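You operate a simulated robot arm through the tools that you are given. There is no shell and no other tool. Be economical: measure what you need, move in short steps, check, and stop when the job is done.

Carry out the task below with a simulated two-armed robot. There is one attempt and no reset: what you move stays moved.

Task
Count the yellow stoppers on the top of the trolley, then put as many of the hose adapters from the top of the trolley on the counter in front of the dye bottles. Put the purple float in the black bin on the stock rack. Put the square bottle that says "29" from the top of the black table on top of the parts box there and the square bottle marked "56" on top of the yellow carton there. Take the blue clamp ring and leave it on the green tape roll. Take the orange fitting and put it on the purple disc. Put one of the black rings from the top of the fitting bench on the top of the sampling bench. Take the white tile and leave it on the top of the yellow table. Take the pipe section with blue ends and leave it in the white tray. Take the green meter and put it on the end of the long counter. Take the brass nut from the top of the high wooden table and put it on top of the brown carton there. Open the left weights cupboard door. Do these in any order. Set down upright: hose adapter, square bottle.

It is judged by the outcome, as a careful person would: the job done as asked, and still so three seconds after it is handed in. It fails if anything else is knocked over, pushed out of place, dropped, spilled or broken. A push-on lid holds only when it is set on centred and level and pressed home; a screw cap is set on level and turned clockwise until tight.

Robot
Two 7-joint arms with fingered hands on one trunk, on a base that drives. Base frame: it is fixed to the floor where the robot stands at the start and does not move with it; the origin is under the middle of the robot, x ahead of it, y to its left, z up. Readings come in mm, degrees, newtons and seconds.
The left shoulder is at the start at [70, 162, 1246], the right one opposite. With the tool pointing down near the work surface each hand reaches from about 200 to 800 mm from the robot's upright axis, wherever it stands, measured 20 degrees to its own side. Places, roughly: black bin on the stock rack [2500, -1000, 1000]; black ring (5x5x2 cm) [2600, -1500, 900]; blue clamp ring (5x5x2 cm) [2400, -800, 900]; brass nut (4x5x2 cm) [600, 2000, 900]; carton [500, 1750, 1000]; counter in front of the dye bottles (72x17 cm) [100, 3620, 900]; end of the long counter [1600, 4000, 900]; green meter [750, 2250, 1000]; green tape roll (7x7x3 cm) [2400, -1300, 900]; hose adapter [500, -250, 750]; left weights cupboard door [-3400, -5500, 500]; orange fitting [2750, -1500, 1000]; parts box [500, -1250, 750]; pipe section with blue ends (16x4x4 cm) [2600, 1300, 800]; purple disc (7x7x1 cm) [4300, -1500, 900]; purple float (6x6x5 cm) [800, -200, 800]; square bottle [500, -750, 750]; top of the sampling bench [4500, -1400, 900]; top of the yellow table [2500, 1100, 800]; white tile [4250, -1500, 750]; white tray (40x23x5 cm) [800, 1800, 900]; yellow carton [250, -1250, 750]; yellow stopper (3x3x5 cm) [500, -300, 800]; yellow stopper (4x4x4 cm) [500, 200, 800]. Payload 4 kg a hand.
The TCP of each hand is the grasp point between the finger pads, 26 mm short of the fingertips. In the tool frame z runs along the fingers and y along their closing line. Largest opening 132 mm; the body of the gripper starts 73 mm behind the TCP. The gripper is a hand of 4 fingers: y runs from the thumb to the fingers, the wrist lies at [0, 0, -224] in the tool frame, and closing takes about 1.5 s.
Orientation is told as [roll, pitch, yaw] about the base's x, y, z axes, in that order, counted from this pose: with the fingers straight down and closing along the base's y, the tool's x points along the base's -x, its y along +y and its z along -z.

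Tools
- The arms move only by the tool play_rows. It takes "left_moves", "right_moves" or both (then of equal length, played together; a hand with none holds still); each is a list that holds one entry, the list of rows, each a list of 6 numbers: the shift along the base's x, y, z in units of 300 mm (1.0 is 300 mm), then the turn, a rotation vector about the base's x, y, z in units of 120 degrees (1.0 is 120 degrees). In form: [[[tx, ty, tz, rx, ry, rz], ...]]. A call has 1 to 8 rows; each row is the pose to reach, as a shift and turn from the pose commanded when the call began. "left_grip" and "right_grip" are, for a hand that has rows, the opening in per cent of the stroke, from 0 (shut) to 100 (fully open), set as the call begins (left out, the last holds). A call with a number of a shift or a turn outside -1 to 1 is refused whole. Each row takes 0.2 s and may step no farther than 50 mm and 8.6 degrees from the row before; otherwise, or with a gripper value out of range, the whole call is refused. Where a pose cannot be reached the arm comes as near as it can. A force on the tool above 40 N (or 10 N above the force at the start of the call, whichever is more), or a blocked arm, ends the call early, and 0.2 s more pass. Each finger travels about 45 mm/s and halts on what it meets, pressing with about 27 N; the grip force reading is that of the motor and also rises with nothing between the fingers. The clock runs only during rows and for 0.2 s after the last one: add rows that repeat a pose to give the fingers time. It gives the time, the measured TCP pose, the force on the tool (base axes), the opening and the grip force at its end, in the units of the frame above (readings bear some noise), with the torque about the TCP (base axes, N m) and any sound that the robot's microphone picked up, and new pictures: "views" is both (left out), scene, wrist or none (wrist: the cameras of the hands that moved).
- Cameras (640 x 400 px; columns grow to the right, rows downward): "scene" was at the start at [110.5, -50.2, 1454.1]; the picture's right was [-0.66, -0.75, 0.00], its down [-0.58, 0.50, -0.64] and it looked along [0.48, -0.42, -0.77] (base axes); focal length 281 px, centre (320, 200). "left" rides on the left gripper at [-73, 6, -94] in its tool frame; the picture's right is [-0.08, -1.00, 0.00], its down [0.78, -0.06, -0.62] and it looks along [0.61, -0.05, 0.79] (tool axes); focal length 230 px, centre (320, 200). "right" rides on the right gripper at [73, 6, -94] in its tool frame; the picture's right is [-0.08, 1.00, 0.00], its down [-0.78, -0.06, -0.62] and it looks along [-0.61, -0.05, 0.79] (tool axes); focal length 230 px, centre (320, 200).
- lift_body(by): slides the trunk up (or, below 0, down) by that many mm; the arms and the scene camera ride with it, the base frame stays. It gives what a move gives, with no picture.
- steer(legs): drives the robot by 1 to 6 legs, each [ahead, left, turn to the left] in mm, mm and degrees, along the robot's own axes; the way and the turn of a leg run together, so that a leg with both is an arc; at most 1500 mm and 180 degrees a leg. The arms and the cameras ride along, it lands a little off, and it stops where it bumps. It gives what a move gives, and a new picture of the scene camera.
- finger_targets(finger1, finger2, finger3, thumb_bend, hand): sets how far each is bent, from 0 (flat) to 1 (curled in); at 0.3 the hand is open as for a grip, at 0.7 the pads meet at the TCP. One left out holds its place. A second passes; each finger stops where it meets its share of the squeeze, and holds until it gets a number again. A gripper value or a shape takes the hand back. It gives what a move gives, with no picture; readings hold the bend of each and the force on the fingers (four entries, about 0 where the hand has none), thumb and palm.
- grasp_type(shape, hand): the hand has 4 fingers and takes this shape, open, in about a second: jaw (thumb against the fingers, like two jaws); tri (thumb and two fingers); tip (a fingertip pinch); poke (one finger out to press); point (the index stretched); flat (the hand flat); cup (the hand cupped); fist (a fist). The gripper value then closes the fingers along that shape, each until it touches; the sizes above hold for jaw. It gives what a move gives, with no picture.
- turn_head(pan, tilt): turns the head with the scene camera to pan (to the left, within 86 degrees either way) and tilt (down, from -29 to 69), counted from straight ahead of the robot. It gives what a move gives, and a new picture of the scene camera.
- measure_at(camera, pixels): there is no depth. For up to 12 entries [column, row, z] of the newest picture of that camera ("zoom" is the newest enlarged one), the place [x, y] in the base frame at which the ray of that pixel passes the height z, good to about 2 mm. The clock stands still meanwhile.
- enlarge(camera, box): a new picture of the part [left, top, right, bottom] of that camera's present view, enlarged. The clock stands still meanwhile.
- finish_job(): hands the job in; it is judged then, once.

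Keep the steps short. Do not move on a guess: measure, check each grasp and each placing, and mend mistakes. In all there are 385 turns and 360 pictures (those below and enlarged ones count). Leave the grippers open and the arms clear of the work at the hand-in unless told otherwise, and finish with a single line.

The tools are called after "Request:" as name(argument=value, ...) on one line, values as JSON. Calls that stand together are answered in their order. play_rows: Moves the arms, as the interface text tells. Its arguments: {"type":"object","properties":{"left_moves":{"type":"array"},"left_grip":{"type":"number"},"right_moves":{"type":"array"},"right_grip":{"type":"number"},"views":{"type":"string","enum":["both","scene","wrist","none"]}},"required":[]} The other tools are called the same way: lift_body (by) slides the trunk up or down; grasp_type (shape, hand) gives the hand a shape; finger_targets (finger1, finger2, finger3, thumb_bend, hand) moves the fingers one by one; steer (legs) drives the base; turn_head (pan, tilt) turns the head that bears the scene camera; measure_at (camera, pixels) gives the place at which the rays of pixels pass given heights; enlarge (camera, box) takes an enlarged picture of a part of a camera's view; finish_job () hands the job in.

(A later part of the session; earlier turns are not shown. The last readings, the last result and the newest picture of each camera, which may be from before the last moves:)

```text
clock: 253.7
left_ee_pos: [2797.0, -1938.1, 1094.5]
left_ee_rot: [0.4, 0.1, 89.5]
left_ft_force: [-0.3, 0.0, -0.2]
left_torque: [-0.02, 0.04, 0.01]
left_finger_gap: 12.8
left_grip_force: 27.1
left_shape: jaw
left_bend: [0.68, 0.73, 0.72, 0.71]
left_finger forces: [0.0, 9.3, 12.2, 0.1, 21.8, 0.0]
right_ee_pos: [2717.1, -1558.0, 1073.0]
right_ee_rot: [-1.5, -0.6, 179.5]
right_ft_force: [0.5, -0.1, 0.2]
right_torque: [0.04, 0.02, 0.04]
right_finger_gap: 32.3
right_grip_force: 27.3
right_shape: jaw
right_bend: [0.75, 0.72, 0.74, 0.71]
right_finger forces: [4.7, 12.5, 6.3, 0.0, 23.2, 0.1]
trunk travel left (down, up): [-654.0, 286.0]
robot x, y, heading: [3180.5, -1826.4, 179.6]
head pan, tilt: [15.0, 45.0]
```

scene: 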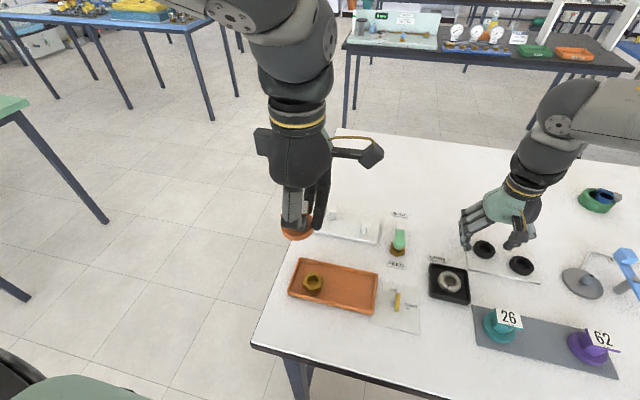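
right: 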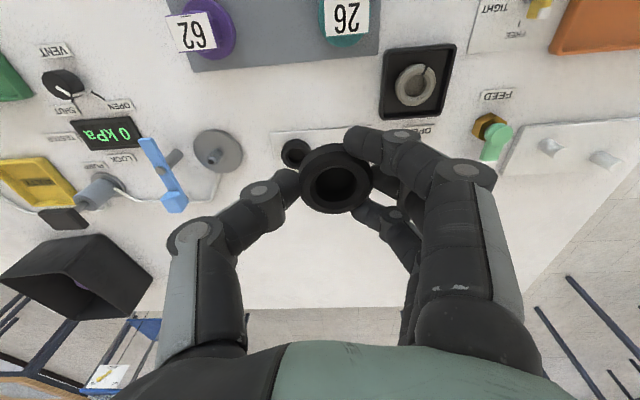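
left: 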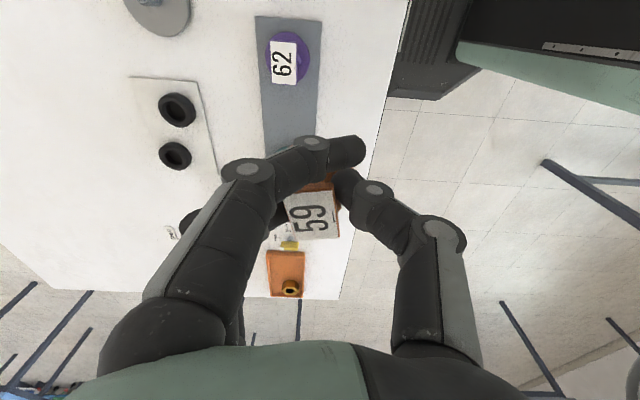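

Both are held. I back off, turn to face the sampling bench and look.

Request:
steer(legs=[[-310, 0, 0], [0, 0, 180]])

Request:
turn_head(pan=0, tilt=35)

```text
clock: 263.1
left_ee_pos: [3882.2, -1718.4, 1092.6]
left_ee_rot: [0.1, 0.1, -89.9]
left_ft_force: [0.9, 0.5, -0.1]
left_torque: [-0.03, 0.02, -0.02]
left_finger_gap: 12.5
left_grip_force: 27.3
left_shape: jaw
left_bend: [0.68, 0.73, 0.72, 0.71]
left_finger forces: [0.0, 9.4, 11.4, 0.0, 20.7, 0.1]
right_ee_pos: [3966.1, -2097.6, 1072.1]
right_ee_rot: [-1.4, -0.5, 0.0]
right_ft_force: [-1.0, 0.2, -0.6]
right_torque: [0.01, 0.03, 0.0]
right_finger_gap: 32.0
right_grip_force: 27.0
right_shape: jaw
right_bend: [0.75, 0.72, 0.74, 0.71]
right_finger forces: [2.8, 11.3, 6.1, 0.0, 21.7, 0.0]
trunk travel left (down, up): [-654.0, 286.0]
robot x, y, heading: [3492.7, -1830.3, -0.3]
head pan, tilt: [15.0, 45.0]
```

scene: 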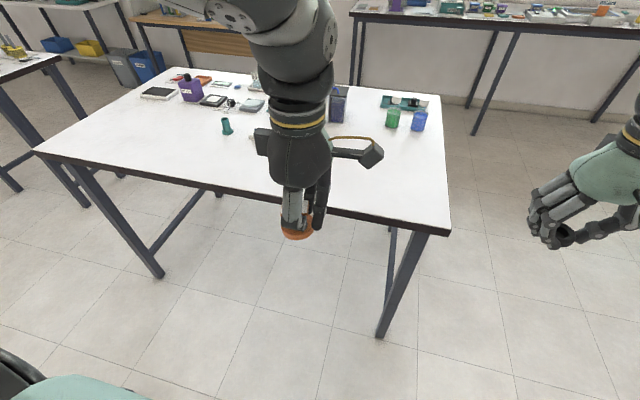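

```text
clock: 263.9
left_ee_pos: [3881.5, -1718.6, 1093.5]
left_ee_rot: [0.2, -0.1, -89.9]
left_ft_force: [0.4, -0.4, -0.2]
left_torque: [0.0, -0.03, 0.02]
left_finger_gap: 12.8
left_grip_force: 27.0
left_shape: jaw
left_bend: [0.68, 0.73, 0.72, 0.71]
left_finger forces: [0.0, 9.5, 11.4, 0.1, 20.8, 0.0]
right_ee_pos: [3966.0, -2098.1, 1072.1]
right_ee_rot: [-1.5, -0.4, 0.1]
right_ft_force: [0.1, 0.9, 0.0]
right_torque: [0.01, 0.02, 0.02]
right_finger_gap: 32.1
right_grip_force: 27.4
right_shape: jaw
right_bend: [0.75, 0.72, 0.74, 0.71]
right_finger forces: [2.8, 11.3, 6.1, 0.1, 21.5, 0.0]
trunk travel left (down, up): [-654.0, 286.0]
robot x, y, heading: [3494.4, -1830.9, 0.1]
head pan, tilt: [0.0, 35.0]
```

scene: 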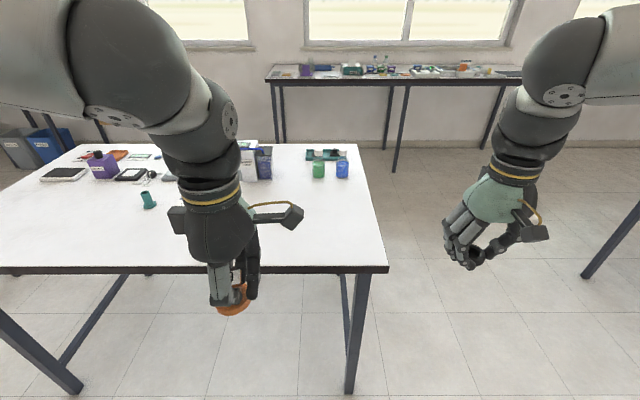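

Request:
steer(legs=[[60, 210, 0]])

Request:
measure_at(camera="scene", pixels=[[320, 268, 860], [380, 270, 860], [366, 150, 870]])

```text
clock: 265.6
left_ee_pos: [3942.0, -1510.4, 1093.5]
left_ee_rot: [0.2, 0.1, -90.0]
left_ft_force: [0.6, -0.1, -0.4]
left_torque: [-0.03, -0.03, 0.0]
left_finger_gap: 12.7
left_grip_force: 26.3
left_shape: jaw
left_bend: [0.68, 0.73, 0.72, 0.71]
left_finger forces: [0.1, 9.5, 11.4, 0.0, 21.0, 0.0]
right_ee_pos: [4026.1, -1888.0, 1072.4]
right_ee_rot: [-1.3, -0.5, -0.1]
right_ft_force: [-0.1, -0.5, -0.6]
right_torque: [0.01, -0.01, -0.02]
right_finger_gap: 32.3
right_grip_force: 26.8
right_shape: jaw
right_bend: [0.75, 0.72, 0.74, 0.71]
right_finger forces: [2.9, 11.5, 6.1, 0.0, 21.5, 0.1]
trunk travel left (down, up): [-654.0, 286.0]
robot x, y, heading: [3555.6, -1621.7, -0.1]
head pan, tilt: [0.0, 35.0]
```

scene: 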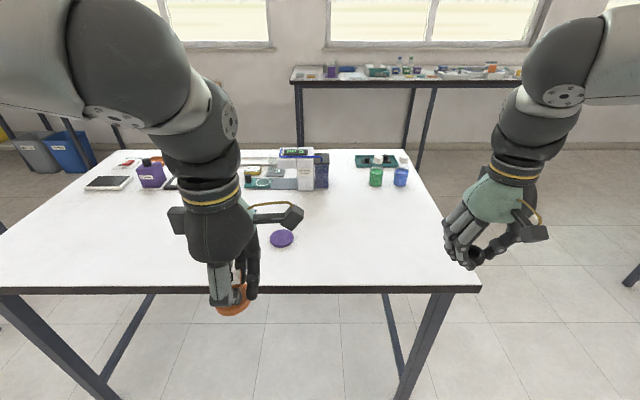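

```text
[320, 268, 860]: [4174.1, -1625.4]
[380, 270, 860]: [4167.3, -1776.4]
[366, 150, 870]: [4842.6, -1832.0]
```

Request:
measure_at(camera="scene", pixels=[[320, 288, 860], [478, 288, 860], [282, 238, 865], [270, 238, 865], [295, 238, 865], [108, 183, 865], [86, 188, 865], [128, 190, 865]])

Request:
enlarge(camera="scene", box=[70, 140, 330, 260])

```text
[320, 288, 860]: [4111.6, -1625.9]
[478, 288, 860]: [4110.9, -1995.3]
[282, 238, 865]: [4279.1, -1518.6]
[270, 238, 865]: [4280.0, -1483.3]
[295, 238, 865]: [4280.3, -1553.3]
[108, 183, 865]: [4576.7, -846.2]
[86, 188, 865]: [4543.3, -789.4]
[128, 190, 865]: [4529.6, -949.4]
```

```text
2.46 times, centred on (200, 200) of scene
```

zoom: 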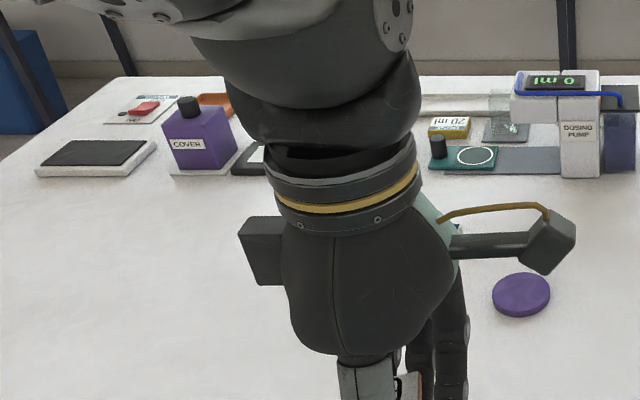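

The disc is at (4280,-1518); bench edge x≈4112. I rotate the left hand back to yaw 0 for more reach, then drive up.

Request:
play_rows(left_moves=[[[0, 0, 0, 0, 0, 0.07], [0, 0, 0, 0, 0, 0.14], [0, 0.02, 0, 0, 0, 0.21], [0, 0.04, 0, 0, 0, 0.28], [0, 0.06, 0, 0, 0, 0.35], [0, 0.08, 0, 0, 0, 0.42], [0, 0.1, 0, 0, 0, 0.49], [0, 0.12, 0, 0, 0, 0.56]]], views="none")

Request:
play_rows(left_moves=[[[0, 0.02, 0, 0, 0, 0.07], [0, 0.04, 0, 0, 0, 0.14], [0, 0.06, 0, 0, 0, 0.19]]], views="none")

Request:
steer(legs=[[170, -120, 0]])

```text
clock: 267.4
left_ee_pos: [3942.3, -1473.0, 1093.5]
left_ee_rot: [0.2, 0.0, -22.6]
left_ft_force: [0.7, 0.1, -1.0]
left_torque: [0.04, -0.03, 0.01]
left_finger_gap: 12.7
left_grip_force: 27.0
left_shape: jaw
left_bend: [0.68, 0.73, 0.72, 0.71]
left_finger forces: [0.1, 9.4, 11.4, 0.0, 20.9, 0.1]
right_ee_pos: [4025.8, -1888.8, 1072.4]
right_ee_rot: [-1.4, -0.4, 0.0]
right_ft_force: [0.5, 1.3, -0.4]
right_torque: [0.03, 0.0, 0.02]
right_finger_gap: 32.3
right_grip_force: 27.0
right_shape: jaw
right_bend: [0.75, 0.72, 0.74, 0.71]
right_finger forces: [2.9, 11.5, 6.1, 0.0, 21.6, 0.0]
trunk travel left (down, up): [-654.0, 286.0]
robot x, y, heading: [3555.6, -1626.7, -0.1]
head pan, tilt: [0.0, 35.0]
```

```text
clock: 268.2
left_ee_pos: [3941.9, -1455.6, 1093.3]
left_ee_rot: [0.2, 0.2, 0.2]
left_ft_force: [-0.1, 0.1, -0.8]
left_torque: [-0.01, -0.01, -0.02]
left_finger_gap: 12.6
left_grip_force: 27.2
left_shape: jaw
left_bend: [0.68, 0.73, 0.72, 0.71]
left_finger forces: [0.1, 9.6, 11.4, 0.0, 20.9, 0.0]
right_ee_pos: [4026.3, -1889.1, 1073.0]
right_ee_rot: [-1.4, -0.4, 0.0]
right_ft_force: [-0.4, 0.4, -1.0]
right_torque: [-0.02, -0.04, 0.01]
right_finger_gap: 32.0
right_grip_force: 26.8
right_shape: jaw
right_bend: [0.75, 0.72, 0.74, 0.71]
right_finger forces: [2.9, 11.4, 6.1, 0.0, 21.7, 0.0]
trunk travel left (down, up): [-654.0, 286.0]
robot x, y, heading: [3555.7, -1622.0, -0.4]
head pan, tilt: [0.0, 35.0]
```

```text
clock: 269.8
left_ee_pos: [4111.3, -1574.2, 1092.2]
left_ee_rot: [0.1, 0.1, 0.2]
left_ft_force: [0.2, -0.5, -1.0]
left_torque: [-0.01, -0.06, -0.01]
left_finger_gap: 12.6
left_grip_force: 27.0
left_shape: jaw
left_bend: [0.68, 0.73, 0.72, 0.71]
left_finger forces: [0.0, 9.5, 11.4, 0.1, 20.9, 0.0]
right_ee_pos: [4195.3, -2006.8, 1072.8]
right_ee_rot: [-1.4, -0.5, 0.1]
right_ft_force: [0.5, 0.7, -1.0]
right_torque: [-0.04, 0.06, -0.02]
right_finger_gap: 32.2
right_grip_force: 26.7
right_shape: jaw
right_bend: [0.75, 0.72, 0.74, 0.71]
right_finger forces: [2.9, 11.4, 6.2, 0.0, 21.6, 0.0]
trunk travel left (down, up): [-654.0, 286.0]
robot x, y, heading: [3723.9, -1738.7, -0.2]
head pan, tilt: [0.0, 35.0]
```

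scene: 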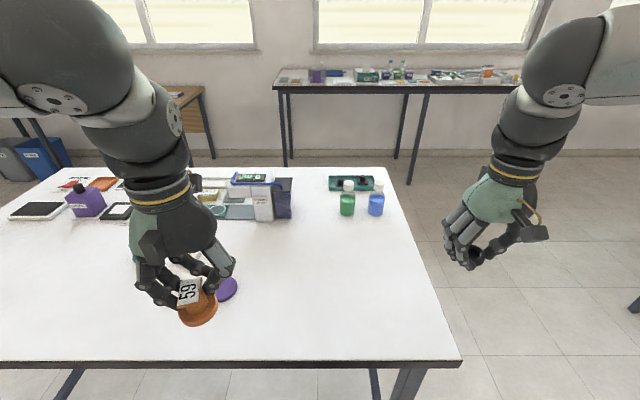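

Request:
play_rows(left_moves=[[[0.12, 0.04, -0.06, 0, 0, 0], [0.24, 0.08, -0.12, 0, 0, 0], [0.36, 0.12, -0.18, 0, 0, 0], [0.48, 0.16, -0.24, 0, 0, 0], [0.52, 0.18, -0.3, 0, 0, 0]]], views="wrist")

```text
clock: 271.0
left_ee_pos: [4268.5, -1520.3, 1002.3]
left_ee_rot: [0.1, 0.1, 0.1]
left_ft_force: [-0.5, -0.6, -0.9]
left_torque: [0.01, 0.02, 0.02]
left_finger_gap: 12.8
left_grip_force: 26.8
left_shape: jaw
left_bend: [0.68, 0.73, 0.72, 0.71]
left_finger forces: [0.1, 9.5, 11.7, 0.0, 20.8, 0.0]
right_ee_pos: [4196.7, -2007.0, 1071.8]
right_ee_rot: [-1.4, -0.3, 0.2]
right_ft_force: [-0.5, 0.2, -0.1]
right_torque: [-0.03, 0.01, 0.02]
right_finger_gap: 32.1
right_grip_force: 27.0
right_shape: jaw
right_bend: [0.75, 0.72, 0.74, 0.71]
right_finger forces: [3.0, 11.4, 6.2, 0.0, 21.6, 0.0]
trunk travel left (down, up): [-654.0, 286.0]
robot x, y, heading: [3724.0, -1745.0, -0.2]
head pan, tilt: [0.0, 35.0]
```

left: 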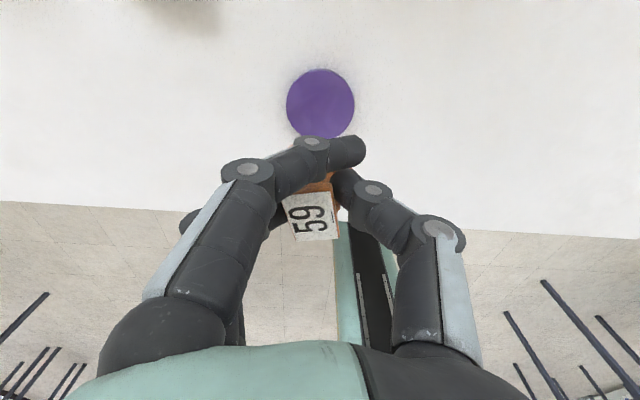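

Request:
measure_at(camera="left", pixels=[[320, 103, 870], [286, 103, 870], [355, 103, 870], [310, 214, 1004], [322, 182, 965], [345, 200, 965]])

Request:
enlarge(camera="left", box=[260, 60, 380, 250])

```text
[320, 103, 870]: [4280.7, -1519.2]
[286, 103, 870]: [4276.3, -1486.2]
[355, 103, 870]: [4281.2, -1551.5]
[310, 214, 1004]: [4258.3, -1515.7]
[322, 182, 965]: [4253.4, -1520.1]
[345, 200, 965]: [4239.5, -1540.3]
```

```text
2.11 times, centred on (320, 155) of left
```

zoom: 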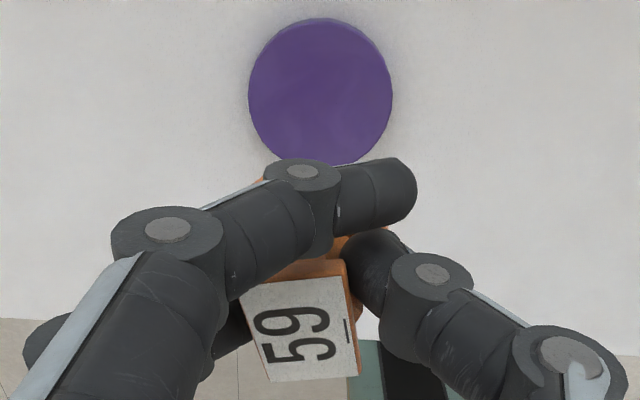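

I shift +23 in x and lower to just above the disc.

Request:
play_rows(left_moves=[[[0.077, -0.003, -0.02, 0, 0, 0], [0.077, -0.003, -0.14, 0, 0, 0], [0.077, -0.003, -0.23, 0, 0, 0], [0.077, -0.003, -0.26, 0, 0, 0]]], views="wrist")

```text
clock: 272.0
left_ee_pos: [4291.1, -1520.7, 924.0]
left_ee_rot: [0.1, 0.2, 0.1]
left_ft_force: [0.6, -0.5, -0.8]
left_torque: [0.03, 0.02, 0.0]
left_finger_gap: 12.5
left_grip_force: 27.0
left_shape: jaw
left_bend: [0.68, 0.73, 0.72, 0.71]
left_finger forces: [0.1, 9.6, 11.6, 0.0, 20.9, 0.0]
right_ee_pos: [4196.4, -2007.2, 1072.6]
right_ee_rot: [-1.3, -0.4, 0.0]
right_ft_force: [-0.4, 0.3, 0.6]
right_torque: [0.0, -0.03, 0.0]
right_finger_gap: 32.0
right_grip_force: 27.1
right_shape: jaw
right_bend: [0.75, 0.72, 0.74, 0.71]
right_finger forces: [2.9, 11.4, 6.1, 0.1, 21.5, 0.0]
trunk travel left (down, up): [-654.0, 286.0]
robot x, y, heading: [3727.6, -1740.4, -0.0]
head pan, tilt: [0.0, 35.0]
```

left: 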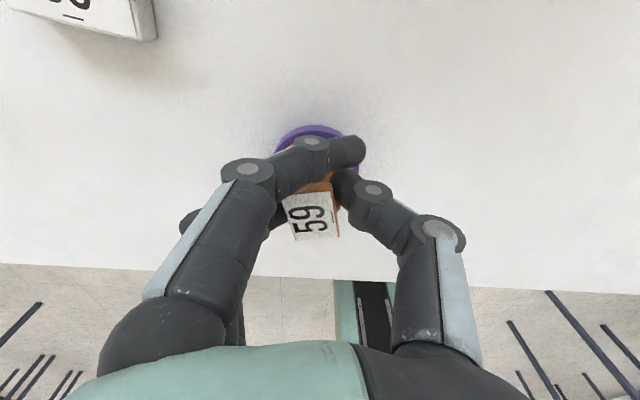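

Request:
play_rows(left_moves=[[[0, 0, -0.015, 0, 0, 0], [0, 0, -0.03, 0, 0, 0], [0, 0, -0.04, 0, 0, 0], [0, 0, -0.05, 0, 0, 0]]], views="none")

```text
clock: 273.0
left_ee_pos: [4290.3, -1523.5, 914.4]
left_ee_rot: [0.1, -0.3, 0.1]
left_ft_force: [6.7, 0.1, 28.1]
left_torque: [0.28, 0.23, -0.14]
left_finger_gap: 13.8
left_grip_force: 27.1
left_shape: jaw
left_bend: [0.68, 0.73, 0.73, 0.72]
left_finger forces: [0.0, 11.9, 16.4, 0.0, 27.9, 0.0]
right_ee_pos: [4195.7, -2008.7, 1073.1]
right_ee_rot: [-1.4, -0.5, 0.1]
right_ft_force: [0.7, 0.5, -0.8]
right_torque: [0.03, -0.01, 0.01]
right_finger_gap: 31.8
right_grip_force: 26.7
right_shape: jaw
right_bend: [0.75, 0.72, 0.74, 0.71]
right_finger forces: [2.8, 11.4, 6.1, 0.1, 21.6, 0.0]
trunk travel left (down, up): [-654.0, 286.0]
robot x, y, heading: [3723.0, -1743.5, 0.1]
head pan, tilt: [0.0, 35.0]
```

Contact. I relieve the pressure (raise 5 mm), then open and rise.

Request:
play_rows(left_moves=[[[0, 0, 0.01, 0, 0, 0], [0, 0, 0.016, 0, 0, 0]]], views="none")

Request:
play_rows(left_moves=[[[0, 0, 0, 0, 0, 0], [0, 0, 0, 0, 0, 0], [0, 0, 0, 0, 0, 0], [0, 0, 0, 0, 0, 0], [0, 0, 0, 0, 0, 0]]], left_grip=60, views="none")

Request:
play_rows(left_moves=[[[0, 0, 0.1, 0, 0, 0], [0, 0, 0.25, 0, 0, 0], [0, 0, 0.4, 0, 0, 0], [-0.1, 0, 0.5, 0, 0, 0], [-0.2, 0, 0.58, 0, 0, 0]]], views="both")

```text
clock: 273.6
left_ee_pos: [4289.1, -1521.9, 913.5]
left_ee_rot: [0.4, 0.3, 0.1]
left_ft_force: [1.3, -1.5, 11.3]
left_torque: [0.05, 0.14, 0.02]
left_finger_gap: 13.7
left_grip_force: 26.6
left_shape: jaw
left_bend: [0.68, 0.73, 0.73, 0.72]
left_finger forces: [0.0, 10.5, 13.8, 0.1, 25.6, 0.0]
right_ee_pos: [4195.8, -2008.6, 1072.8]
right_ee_rot: [-1.4, -0.6, 0.1]
right_ft_force: [0.2, -0.6, -0.4]
right_torque: [-0.01, 0.0, -0.02]
right_finger_gap: 32.2
right_grip_force: 27.4
right_shape: jaw
right_bend: [0.75, 0.72, 0.74, 0.71]
right_finger forces: [2.9, 11.4, 6.1, 0.0, 21.5, 0.0]
trunk travel left (down, up): [-654.0, 286.0]
robot x, y, heading: [3721.0, -1741.6, 0.2]
head pan, tilt: [0.0, 35.0]
```

```text
clock: 274.8
left_ee_pos: [4290.4, -1521.4, 916.0]
left_ee_rot: [0.3, 0.1, 0.0]
left_ft_force: [-0.2, -0.3, -0.4]
left_torque: [0.02, 0.02, 0.0]
left_finger_gap: 79.1
left_grip_force: 0.1
left_shape: jaw
left_bend: [0.71, 0.71, 0.71, 0.71]
left_finger forces: [0.0, 0.0, 0.0, 0.0, 0.1, 0.0]
right_ee_pos: [4196.7, -2007.6, 1072.7]
right_ee_rot: [-1.4, -0.4, 0.1]
right_ft_force: [0.4, -0.1, 0.3]
right_torque: [-0.02, 0.02, -0.02]
right_finger_gap: 31.9
right_grip_force: 26.7
right_shape: jaw
right_bend: [0.75, 0.72, 0.74, 0.71]
right_finger forces: [2.9, 11.4, 6.1, 0.0, 21.6, 0.0]
trunk travel left (down, up): [-654.0, 286.0]
robot x, y, heading: [3721.1, -1740.8, -0.2]
head pan, tilt: [0.0, 35.0]
```

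```text
clock: 276.0
left_ee_pos: [4227.6, -1522.8, 1090.0]
left_ee_rot: [0.3, -0.1, 0.1]
left_ft_force: [0.4, 0.4, 0.3]
left_torque: [0.02, -0.03, 0.03]
left_finger_gap: 78.8
left_grip_force: 0.1
left_shape: jaw
left_bend: [0.71, 0.71, 0.71, 0.71]
left_finger forces: [0.0, 0.0, 0.0, 0.1, 0.0, 0.1]
right_ee_pos: [4195.4, -2008.7, 1072.7]
right_ee_rot: [-1.4, -0.5, 0.1]
right_ft_force: [-0.3, 0.3, 0.2]
right_torque: [-0.01, 0.0, -0.01]
right_finger_gap: 32.3
right_grip_force: 27.1
right_shape: jaw
right_bend: [0.75, 0.72, 0.74, 0.71]
right_finger forces: [2.9, 11.4, 6.2, 0.0, 21.5, 0.1]
trunk travel left (down, up): [-654.0, 286.0]
robot x, y, heading: [3721.1, -1741.9, -0.2]
head pan, tilt: [0.0, 35.0]
```

scene: 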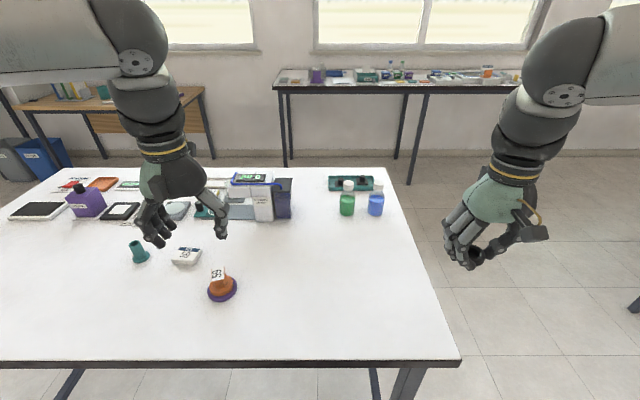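
left: 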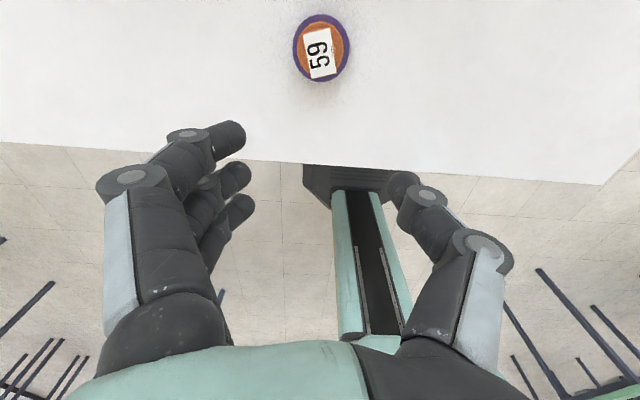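

The fitting sits centred on the disc. Now the black ring: I drive left 150 and lower it on the empty right front of the bench.

Request:
steer(legs=[[30, 160, 0]])

Request:
play_rows(right_moves=[[[0, 0, -0.15, 0, 0, 0], [0, 0, -0.3, 0, 0, 0], [0, 0, -0.45, 0, 0, 0], [0, 0, -0.54, 0, 0, 0], [0, 0, -0.58, 0, 0, 0]]], views="wrist")

```text
clock: 277.4
left_ee_pos: [4260.0, -1365.9, 1089.5]
left_ee_rot: [0.3, 0.0, 0.0]
left_ft_force: [-0.2, 0.1, 0.2]
left_torque: [0.02, -0.01, -0.03]
left_finger_gap: 79.0
left_grip_force: 0.1
left_shape: jaw
left_bend: [0.71, 0.71, 0.71, 0.71]
left_finger forces: [0.0, 0.1, 0.0, 0.0, 0.0, 0.0]
right_ee_pos: [4225.1, -1851.4, 1071.7]
right_ee_rot: [-1.4, -0.4, 0.0]
right_ft_force: [0.9, -0.2, -0.3]
right_torque: [0.0, -0.02, 0.02]
right_finger_gap: 32.2
right_grip_force: 27.2
right_shape: jaw
right_bend: [0.75, 0.72, 0.74, 0.71]
right_finger forces: [2.8, 11.4, 6.1, 0.0, 21.6, 0.1]
trunk travel left (down, up): [-654.0, 286.0]
robot x, y, heading: [3752.5, -1584.9, -0.2]
head pan, tilt: [0.0, 35.0]
```

scene: 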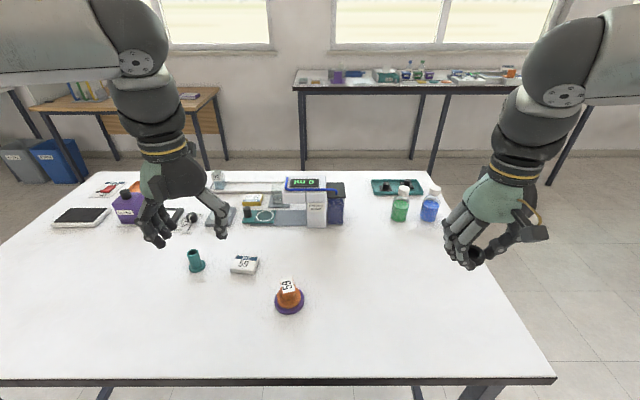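

```text
clock: 278.6
left_ee_pos: [4260.8, -1364.6, 1088.5]
left_ee_rot: [0.2, 0.1, 0.0]
left_ft_force: [-1.1, 0.1, -0.4]
left_torque: [0.01, -0.03, 0.01]
left_finger_gap: 78.7
left_grip_force: 0.1
left_shape: jaw
left_bend: [0.71, 0.71, 0.71, 0.71]
left_finger forces: [0.0, 0.0, 0.0, 0.0, 0.0, 0.0]
right_ee_pos: [4225.3, -1850.3, 897.3]
right_ee_rot: [-1.4, -0.3, 0.0]
right_ft_force: [-0.1, -0.1, -0.2]
right_torque: [-0.01, 0.0, 0.01]
right_finger_gap: 32.1
right_grip_force: 27.3
right_shape: jaw
right_bend: [0.75, 0.72, 0.74, 0.71]
right_finger forces: [3.5, 11.4, 7.0, 0.0, 21.3, 0.0]
trunk travel left (down, up): [-654.0, 286.0]
robot x, y, heading: [3756.1, -1585.4, -0.3]
head pan, tilt: [0.0, 35.0]
```

right: 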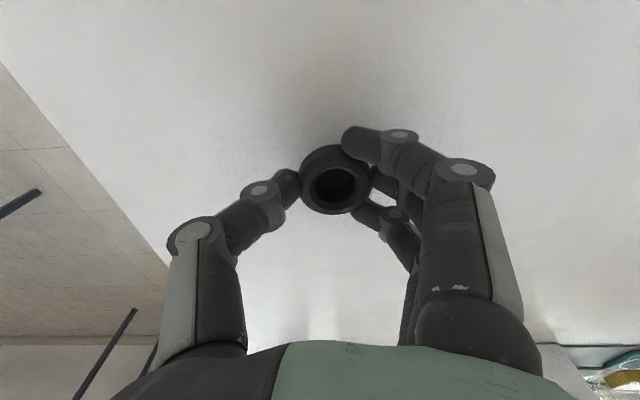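

Request:
play_rows(right_moves=[[[0, 0, -0.015, 0, 0, 0], [0, 0, -0.025, 0, 0, 0], [0, 0, -0.035, 0, 0, 0]]], views="none")

Request:
play_rows(right_moves=[[[0, 0, 0.003, 0, 0, 0], [0, 0, 0.003, 0, 0, 0], [0, 0, 0.003, 0, 0, 0], [0, 0, 0.003, 0, 0, 0], [0, 0, 0.003, 0, 0, 0]]], right_grip=55, views="none")

Request:
play_rows(right_moves=[[[0, 0, 0.1, 0, 0, 0], [0, 0, 0.25, 0, 0, 0], [0, 0, 0.4, 0, 0, 0], [-0.1, 0, 0.5, 0, 0, 0], [-0.2, 0, 0.58, 0, 0, 0]]], views="both")

```text
clock: 279.4
left_ee_pos: [4260.1, -1364.3, 1087.9]
left_ee_rot: [0.2, 0.0, -0.1]
left_ft_force: [0.5, -0.6, -0.3]
left_torque: [0.01, 0.0, 0.02]
left_finger_gap: 79.1
left_grip_force: 0.0
left_shape: jaw
left_bend: [0.71, 0.71, 0.71, 0.71]
left_finger forces: [0.1, 0.0, 0.1, 0.0, 0.1, 0.0]
right_ee_pos: [4226.0, -1848.5, 889.2]
right_ee_rot: [-1.4, -0.5, 0.0]
right_ft_force: [-0.3, -0.3, 5.8]
right_torque: [0.18, 0.03, -0.01]
right_finger_gap: 31.8
right_grip_force: 27.2
right_shape: jaw
right_bend: [0.75, 0.72, 0.74, 0.71]
right_finger forces: [3.6, 18.4, 6.9, 0.0, 22.8, 0.0]
trunk travel left (down, up): [-654.0, 286.0]
robot x, y, heading: [3754.8, -1583.5, -0.1]
head pan, tilt: [0.0, 35.0]
```

```text
clock: 280.6
left_ee_pos: [4259.2, -1363.9, 1088.1]
left_ee_rot: [0.1, -0.1, 0.0]
left_ft_force: [0.3, -1.3, 0.4]
left_torque: [0.02, -0.01, 0.02]
left_finger_gap: 79.2
left_grip_force: 0.0
left_shape: jaw
left_bend: [0.71, 0.71, 0.71, 0.71]
left_finger forces: [0.1, 0.1, 0.0, 0.1, 0.0, 0.1]
right_ee_pos: [4225.8, -1849.1, 888.8]
right_ee_rot: [-1.3, -0.4, 0.0]
right_ft_force: [-0.1, 0.1, 0.4]
right_torque: [0.0, 0.0, 0.01]
right_finger_gap: 71.7
right_grip_force: 0.0
right_shape: jaw
right_bend: [0.72, 0.72, 0.72, 0.7]
right_finger forces: [0.1, 0.0, 0.0, 0.0, 0.0, 0.0]
trunk travel left (down, up): [-654.0, 286.0]
robot x, y, heading: [3750.8, -1585.7, -0.2]
head pan, tilt: [0.0, 35.0]
```

```text
clock: 281.8
left_ee_pos: [4257.9, -1364.1, 1089.0]
left_ee_rot: [0.2, -0.1, 0.0]
left_ft_force: [-0.3, 0.5, -0.5]
left_torque: [-0.01, -0.02, -0.01]
left_finger_gap: 79.1
left_grip_force: 0.0
left_shape: jaw
left_bend: [0.71, 0.71, 0.71, 0.71]
left_finger forces: [0.1, 0.0, 0.0, 0.0, 0.1, 0.0]
right_ee_pos: [4164.4, -1850.6, 1063.0]
right_ee_rot: [-1.5, -0.3, 0.0]
right_ft_force: [-0.6, -0.3, -0.3]
right_torque: [0.0, -0.03, -0.03]
right_finger_gap: 71.8
right_grip_force: 0.0
right_shape: jaw
right_bend: [0.72, 0.72, 0.72, 0.7]
right_finger forces: [0.0, 0.0, 0.0, 0.1, 0.1, 0.0]
trunk travel left (down, up): [-654.0, 286.0]
robot x, y, heading: [3756.1, -1580.4, -0.3]
head pan, tilt: [0.0, 35.0]
```

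scene: 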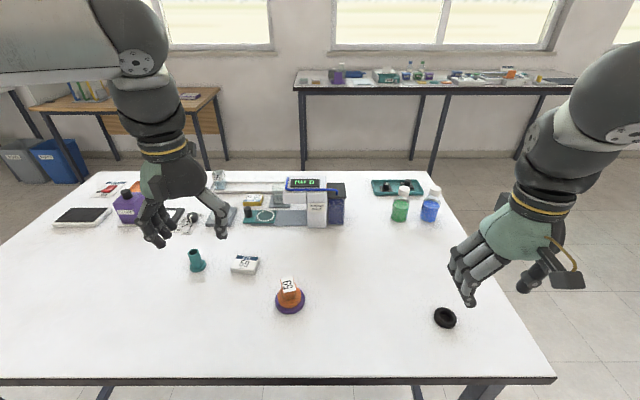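
right: 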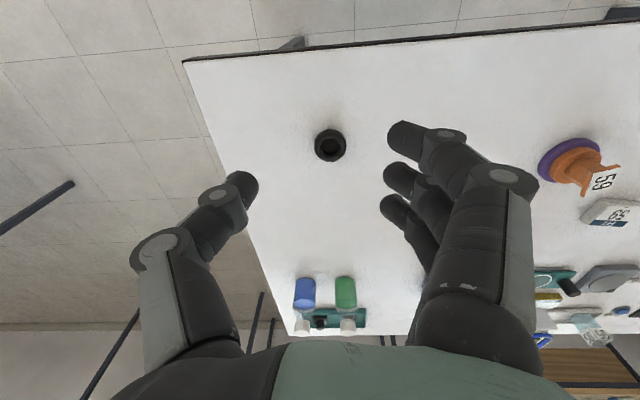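

The black ring lies flat. Now find the white tile near (4250,-1500): I enlarge.

Request:
enlarge(camera="scene", box=[40, 170, 320, 320])

Request:
turn_head(pan=15, tilt=55)

```text
2.29 times, centred on (180, 245) of scene
```

zoom: 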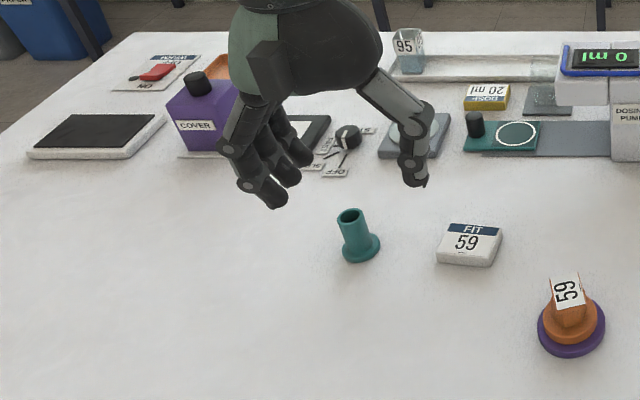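

```text
clock: 282.7
left_ee_pos: [4261.1, -1365.2, 1089.2]
left_ee_rot: [0.2, 0.1, -0.1]
left_ft_force: [0.4, -0.2, -0.2]
left_torque: [0.01, 0.01, 0.02]
left_finger_gap: 79.0
left_grip_force: 0.1
left_shape: jaw
left_bend: [0.71, 0.71, 0.71, 0.71]
left_finger forces: [0.0, 0.0, 0.0, 0.0, 0.0, 0.0]
right_ee_pos: [4166.7, -1850.3, 1061.6]
right_ee_rot: [-1.5, -0.3, 0.0]
right_ft_force: [0.2, 0.9, 0.0]
right_torque: [-0.01, -0.01, 0.02]
right_finger_gap: 71.8
right_grip_force: 0.2
right_shape: jaw
right_bend: [0.72, 0.72, 0.72, 0.7]
right_finger forces: [0.0, 0.0, 0.0, 0.0, 0.1, 0.1]
trunk travel left (down, up): [-654.0, 286.0]
robot x, y, heading: [3752.5, -1582.6, -0.4]
head pan, tilt: [15.0, 55.0]
```

scene: 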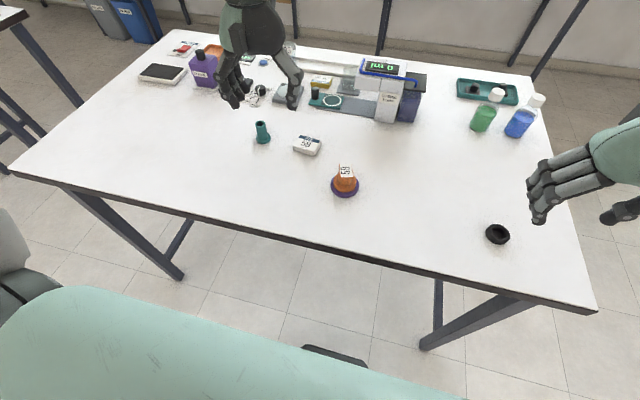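

Request:
measure_at(camera="scene", pixels=[[307, 146, 875], [345, 185, 870], [262, 138, 862], [162, 74, 875], [497, 235, 865]])

Request:
enlarge(camera="scene", box=[230, 110, 380, 210])

```text
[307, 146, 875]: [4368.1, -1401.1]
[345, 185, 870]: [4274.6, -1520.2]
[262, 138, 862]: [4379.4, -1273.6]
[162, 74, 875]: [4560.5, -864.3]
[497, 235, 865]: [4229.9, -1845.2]
```

```text
4.00 times, centred on (305, 160) of scene
```

zoom: 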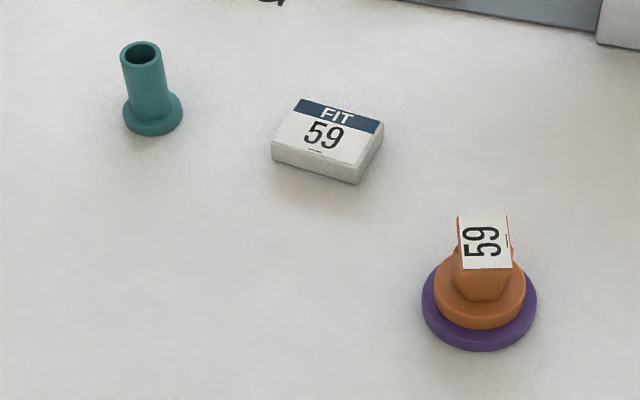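

The "FIT 59" block is at (4368,-1401), not at the listed tile place (4250,-1500,750). I back off to look at the bench front and beneath it.

Request:
steer(legs=[[-550, 0, 0]])

Request:
lift_body(by=-350)

Request:
turn_head(pan=5, tilt=25)

```text
clock: 285.8
left_ee_pos: [3718.1, -1364.3, 1088.7]
left_ee_rot: [0.2, 0.1, -0.2]
left_ft_force: [0.1, -0.4, 0.6]
left_torque: [-0.01, -0.01, -0.03]
left_finger_gap: 78.7
left_grip_force: 0.1
left_shape: jaw
left_bend: [0.71, 0.71, 0.71, 0.71]
left_finger forces: [0.0, 0.0, 0.1, 0.0, 0.0, 0.0]
right_ee_pos: [3622.0, -1848.9, 1062.1]
right_ee_rot: [-1.4, -0.4, -0.2]
right_ft_force: [0.5, 0.6, -0.6]
right_torque: [0.02, 0.03, 0.01]
right_finger_gap: 71.8
right_grip_force: 0.1
right_shape: jaw
right_bend: [0.72, 0.72, 0.72, 0.7]
right_finger forces: [0.0, 0.0, 0.1, 0.0, 0.0, 0.0]
trunk travel left (down, up): [-654.0, 286.0]
robot x, y, heading: [3209.7, -1577.5, -0.6]
head pan, tilt: [15.0, 55.0]
```

scene: 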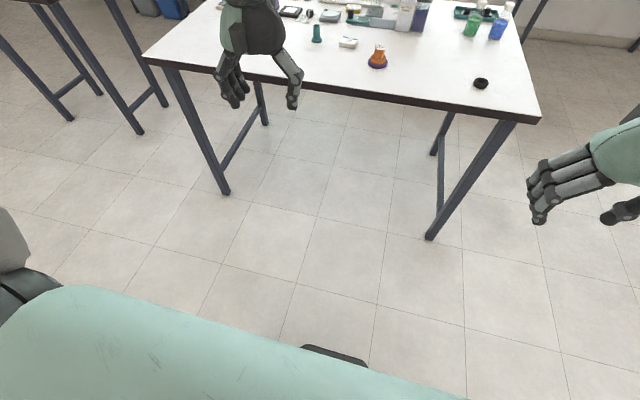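

```text
clock: 289.2
left_ee_pos: [3717.8, -1363.9, 739.1]
left_ee_rot: [0.2, 0.0, -0.1]
left_ft_force: [-0.2, -0.2, 0.2]
left_torque: [-0.03, 0.0, 0.01]
left_finger_gap: 78.9
left_grip_force: 0.0
left_shape: jaw
left_bend: [0.71, 0.71, 0.71, 0.71]
left_finger forces: [0.0, 0.1, 0.0, 0.0, 0.0, 0.1]
right_ee_pos: [3621.4, -1848.7, 713.2]
right_ee_rot: [-1.4, -0.4, -0.2]
right_ft_force: [0.1, 0.3, -0.7]
right_torque: [-0.02, 0.02, 0.03]
right_finger_gap: 71.9
right_grip_force: 0.1
right_shape: jaw
right_bend: [0.72, 0.72, 0.72, 0.7]
right_finger forces: [0.0, 0.0, 0.0, 0.0, 0.1, 0.0]
trunk travel left (down, up): [-304.0, 636.0]
robot x, y, heading: [3209.4, -1580.5, -0.4]
head pan, tilt: [15.0, 55.0]
```

```text
clock: 290.2
left_ee_pos: [3717.7, -1364.0, 738.5]
left_ee_rot: [0.3, 0.0, -0.2]
left_ft_force: [0.2, -0.1, 0.3]
left_torque: [0.01, 0.0, 0.03]
left_finger_gap: 79.0
left_grip_force: 0.0
left_shape: jaw
left_bend: [0.71, 0.71, 0.71, 0.71]
left_finger forces: [0.0, 0.1, 0.0, 0.1, 0.1, 0.1]
right_ee_pos: [3621.6, -1849.0, 712.6]
right_ee_rot: [-1.4, -0.5, -0.2]
right_ft_force: [0.6, 0.1, -0.4]
right_torque: [-0.02, 0.01, -0.02]
right_finger_gap: 71.8
right_grip_force: 0.1
right_shape: jaw
right_bend: [0.72, 0.72, 0.72, 0.7]
right_finger forces: [0.0, 0.0, 0.1, 0.1, 0.0, 0.1]
trunk travel left (down, up): [-304.0, 636.0]
robot x, y, heading: [3207.6, -1581.6, -0.4]
head pan, tilt: [5.0, 25.0]
```

scene: 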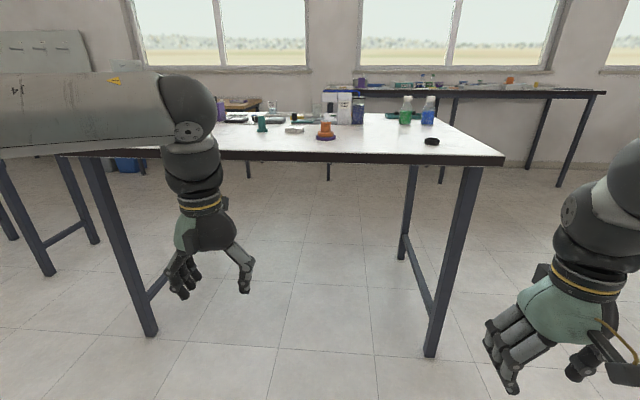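

Items listed without a size are rounded to 250 mm, so the white tile is the white "FIT 59" block at (4368,-1401). I raise the trunk and go back for it with the left hand.

Request:
lift_body(by=350)

Request:
steer(legs=[[595, -45, 0]])

Request:
play_rows(left_moves=[[[0.12, -0.02, -0.05, 0, 0, 0], [0.2, -0.04, -0.15, 0, 0, 0], [0.24, -0.05, -0.28, 0, 0, 0]]], left_grip=75, views="wrist")

```text
clock: 293.6
left_ee_pos: [3718.3, -1363.8, 1088.3]
left_ee_rot: [0.2, 0.0, -0.2]
left_ft_force: [0.1, 1.4, -0.1]
left_torque: [0.01, -0.01, 0.02]
left_finger_gap: 79.0
left_grip_force: 0.0
left_shape: jaw
left_bend: [0.71, 0.71, 0.71, 0.71]
left_finger forces: [0.1, 0.1, 0.0, 0.0, 0.1, 0.0]
right_ee_pos: [3622.0, -1849.9, 1061.2]
right_ee_rot: [-1.5, -0.4, -0.2]
right_ft_force: [-0.2, 0.5, -0.4]
right_torque: [0.01, -0.03, -0.01]
right_finger_gap: 71.8
right_grip_force: 0.0
right_shape: jaw
right_bend: [0.72, 0.72, 0.72, 0.7]
right_finger forces: [0.0, 0.0, 0.0, 0.0, 0.0, 0.0]
trunk travel left (down, up): [-654.0, 286.0]
robot x, y, heading: [3209.7, -1582.7, -0.4]
head pan, tilt: [5.0, 25.0]
```

```text
clock: 296.9
left_ee_pos: [4307.1, -1406.2, 1089.8]
left_ee_rot: [0.2, 0.0, 0.3]
left_ft_force: [-0.3, -0.4, 0.5]
left_torque: [-0.03, -0.03, -0.04]
left_finger_gap: 78.9
left_grip_force: 0.0
left_shape: jaw
left_bend: [0.71, 0.71, 0.71, 0.71]
left_finger forces: [0.0, 0.0, 0.0, 0.0, 0.1, 0.0]
right_ee_pos: [4214.4, -1891.4, 1062.2]
right_ee_rot: [-1.3, -0.4, 0.3]
right_ft_force: [0.7, 0.3, 0.1]
right_torque: [-0.03, 0.02, 0.01]
right_finger_gap: 71.7
right_grip_force: 0.1
right_shape: jaw
right_bend: [0.72, 0.72, 0.72, 0.7]
right_finger forces: [0.0, 0.0, 0.1, 0.1, 0.0, 0.0]
trunk travel left (down, up): [-654.0, 286.0]
robot x, y, heading: [3802.8, -1628.3, 0.2]
head pan, tilt: [5.0, 25.0]
```

scene: 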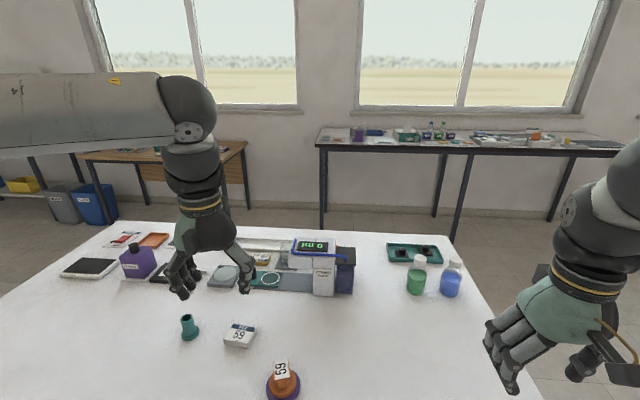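

```text
clock: 297.8
left_ee_pos: [4379.5, -1419.8, 1004.0]
left_ee_rot: [0.1, 0.0, 0.4]
left_ft_force: [0.0, 0.4, 0.8]
left_torque: [-0.01, 0.0, -0.01]
left_finger_gap: 98.6
left_grip_force: 0.1
left_shape: jaw
left_bend: [0.64, 0.64, 0.64, 0.6]
left_finger forces: [0.0, 0.1, 0.0, 0.1, 0.0, 0.0]
right_ee_pos: [4216.4, -1890.2, 1061.0]
right_ee_rot: [-1.4, -0.4, 0.3]
right_ft_force: [-0.3, -0.2, 0.9]
right_torque: [0.0, -0.01, 0.01]
right_finger_gap: 71.7
right_grip_force: 0.0
right_shape: jaw
right_bend: [0.72, 0.72, 0.72, 0.7]
right_finger forces: [0.0, 0.0, 0.0, 0.1, 0.0, 0.0]
trunk travel left (down, up): [-654.0, 286.0]
robot x, y, heading: [3800.2, -1630.0, -0.2]
head pan, tilt: [5.0, 25.0]
```

left: 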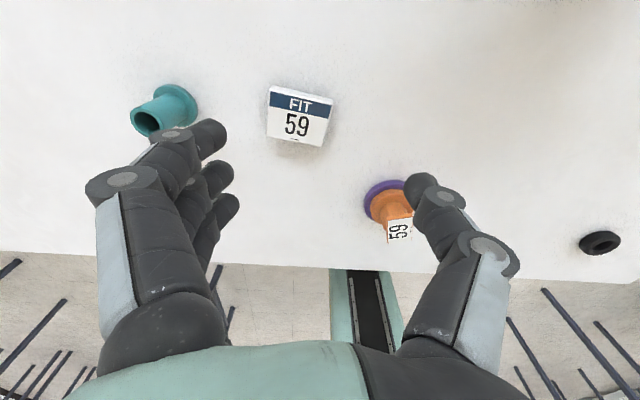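

Request:
measure_at(camera="left", pixels=[[270, 88, 878], [332, 98, 878], [323, 146, 878], [267, 138, 878], [160, 108, 900]])

```text
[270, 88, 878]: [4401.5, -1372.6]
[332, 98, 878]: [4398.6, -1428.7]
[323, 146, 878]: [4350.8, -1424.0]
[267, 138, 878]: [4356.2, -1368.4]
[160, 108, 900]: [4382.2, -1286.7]
```

Request:
play_rows(left_moves=[[[-0.01, 0.04, -0.08, 0, 0, 0], [-0.01, 0.07, -0.2, 0, 0, 0], [-0.01, 0.07, -0.3, 0, 0, 0], [-0.01, 0.07, -0.38, 0, 0, 0]]], left_grip=70, views="wrist")

```text
clock: 298.8
left_ee_pos: [4376.2, -1399.8, 890.5]
left_ee_rot: [0.2, 0.0, 0.3]
left_ft_force: [0.6, 0.6, 0.2]
left_torque: [-0.01, 0.01, 0.02]
left_finger_gap: 92.7
left_grip_force: 0.1
left_shape: jaw
left_bend: [0.67, 0.67, 0.67, 0.63]
left_finger forces: [0.1, 0.1, 0.1, 0.0, 0.1, 0.0]
right_ee_pos: [4216.1, -1891.5, 1062.7]
right_ee_rot: [-1.3, -0.4, 0.3]
right_ft_force: [0.1, 0.8, -0.6]
right_torque: [-0.01, -0.03, 0.02]
right_finger_gap: 71.6
right_grip_force: 0.1
right_shape: jaw
right_bend: [0.72, 0.72, 0.72, 0.7]
right_finger forces: [0.1, 0.0, 0.0, 0.1, 0.1, 0.0]
trunk travel left (down, up): [-654.0, 286.0]
robot x, y, heading: [3798.2, -1630.9, 0.0]
head pan, tilt: [5.0, 25.0]
```

left: 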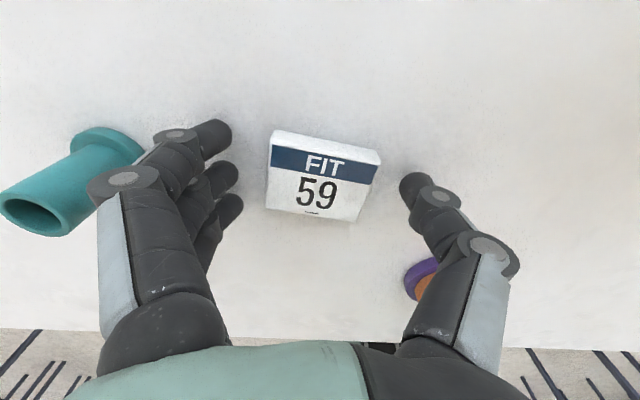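

Request:
play_rows(left_moves=[[[0, 0, -0.01, 0, 0, 0], [0, 0, -0.01, 0, 0, 0], [0, 0, -0.01, 0, 0, 0], [0, 0, -0.01, 0, 0, 0], [0, 0, -0.01, 0, 0, 0], [0, 0, -0.01, 0, 0, 0], [0, 0, -0.01, 0, 0, 0]]], left_grip=0, views="none")

Request:
play_rows(left_moves=[[[0, 0, 0.05, 0, 0, 0], [0, 0, 0.18, 0, 0, 0], [0, 0, 0.32, 0, 0, 0], [-0.1, 0, 0.44, 0, 0, 0], [-0.22, 0, 0.54, 0, 0, 0], [-0.34, 0, 0.62, 0, 0, 0]]], views="wrist")

```text
clock: 300.4
left_ee_pos: [4376.3, -1399.9, 887.6]
left_ee_rot: [0.1, -0.1, 0.3]
left_ft_force: [-0.5, -0.1, 1.0]
left_torque: [0.02, 0.01, -0.01]
left_finger_gap: 54.0
left_grip_force: 26.7
left_shape: jaw
left_bend: [0.73, 0.73, 0.73, 0.7]
left_finger forces: [8.5, 8.2, 7.8, 0.1, 24.4, 0.0]
right_ee_pos: [4214.2, -1891.2, 1062.2]
right_ee_rot: [-1.4, -0.4, 0.4]
right_ft_force: [-0.5, 0.2, 0.3]
right_torque: [0.03, -0.02, -0.01]
right_finger_gap: 71.9
right_grip_force: 0.0
right_shape: jaw
right_bend: [0.72, 0.72, 0.72, 0.7]
right_finger forces: [0.1, 0.0, 0.0, 0.0, 0.0, 0.0]
trunk travel left (down, up): [-654.0, 286.0]
robot x, y, heading: [3799.0, -1624.9, 0.3]
head pan, tilt: [5.0, 25.0]
```

```text
clock: 301.8
left_ee_pos: [4270.8, -1399.7, 1074.7]
left_ee_rot: [0.2, 0.0, 0.2]
left_ft_force: [0.4, 0.1, -0.2]
left_torque: [0.02, -0.01, -0.03]
left_finger_gap: 53.7
left_grip_force: 27.0
left_shape: jaw
left_bend: [0.73, 0.73, 0.73, 0.7]
left_finger forces: [8.4, 8.2, 7.9, 0.0, 24.2, 0.0]
right_ee_pos: [4212.5, -1893.7, 1062.7]
right_ee_rot: [-1.4, -0.5, 0.3]
right_ft_force: [0.1, 0.3, 0.2]
right_torque: [-0.02, -0.05, 0.04]
right_finger_gap: 71.6
right_grip_force: 0.0
right_shape: jaw
right_bend: [0.72, 0.72, 0.72, 0.7]
right_finger forces: [0.0, 0.0, 0.0, 0.0, 0.0, 0.1]
trunk travel left (down, up): [-654.0, 286.0]
robot x, y, heading: [3800.0, -1625.8, -0.1]
head pan, tilt: [5.0, 25.0]
```

left: 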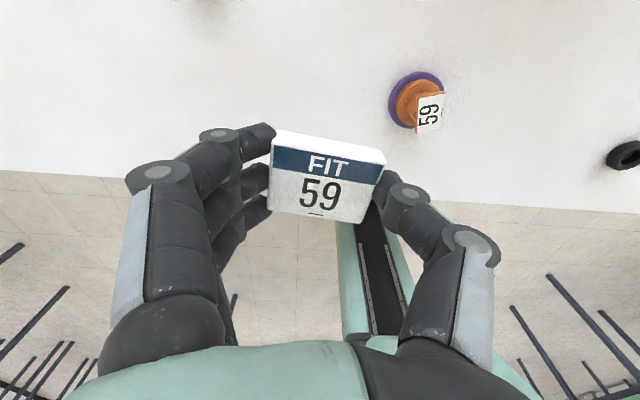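

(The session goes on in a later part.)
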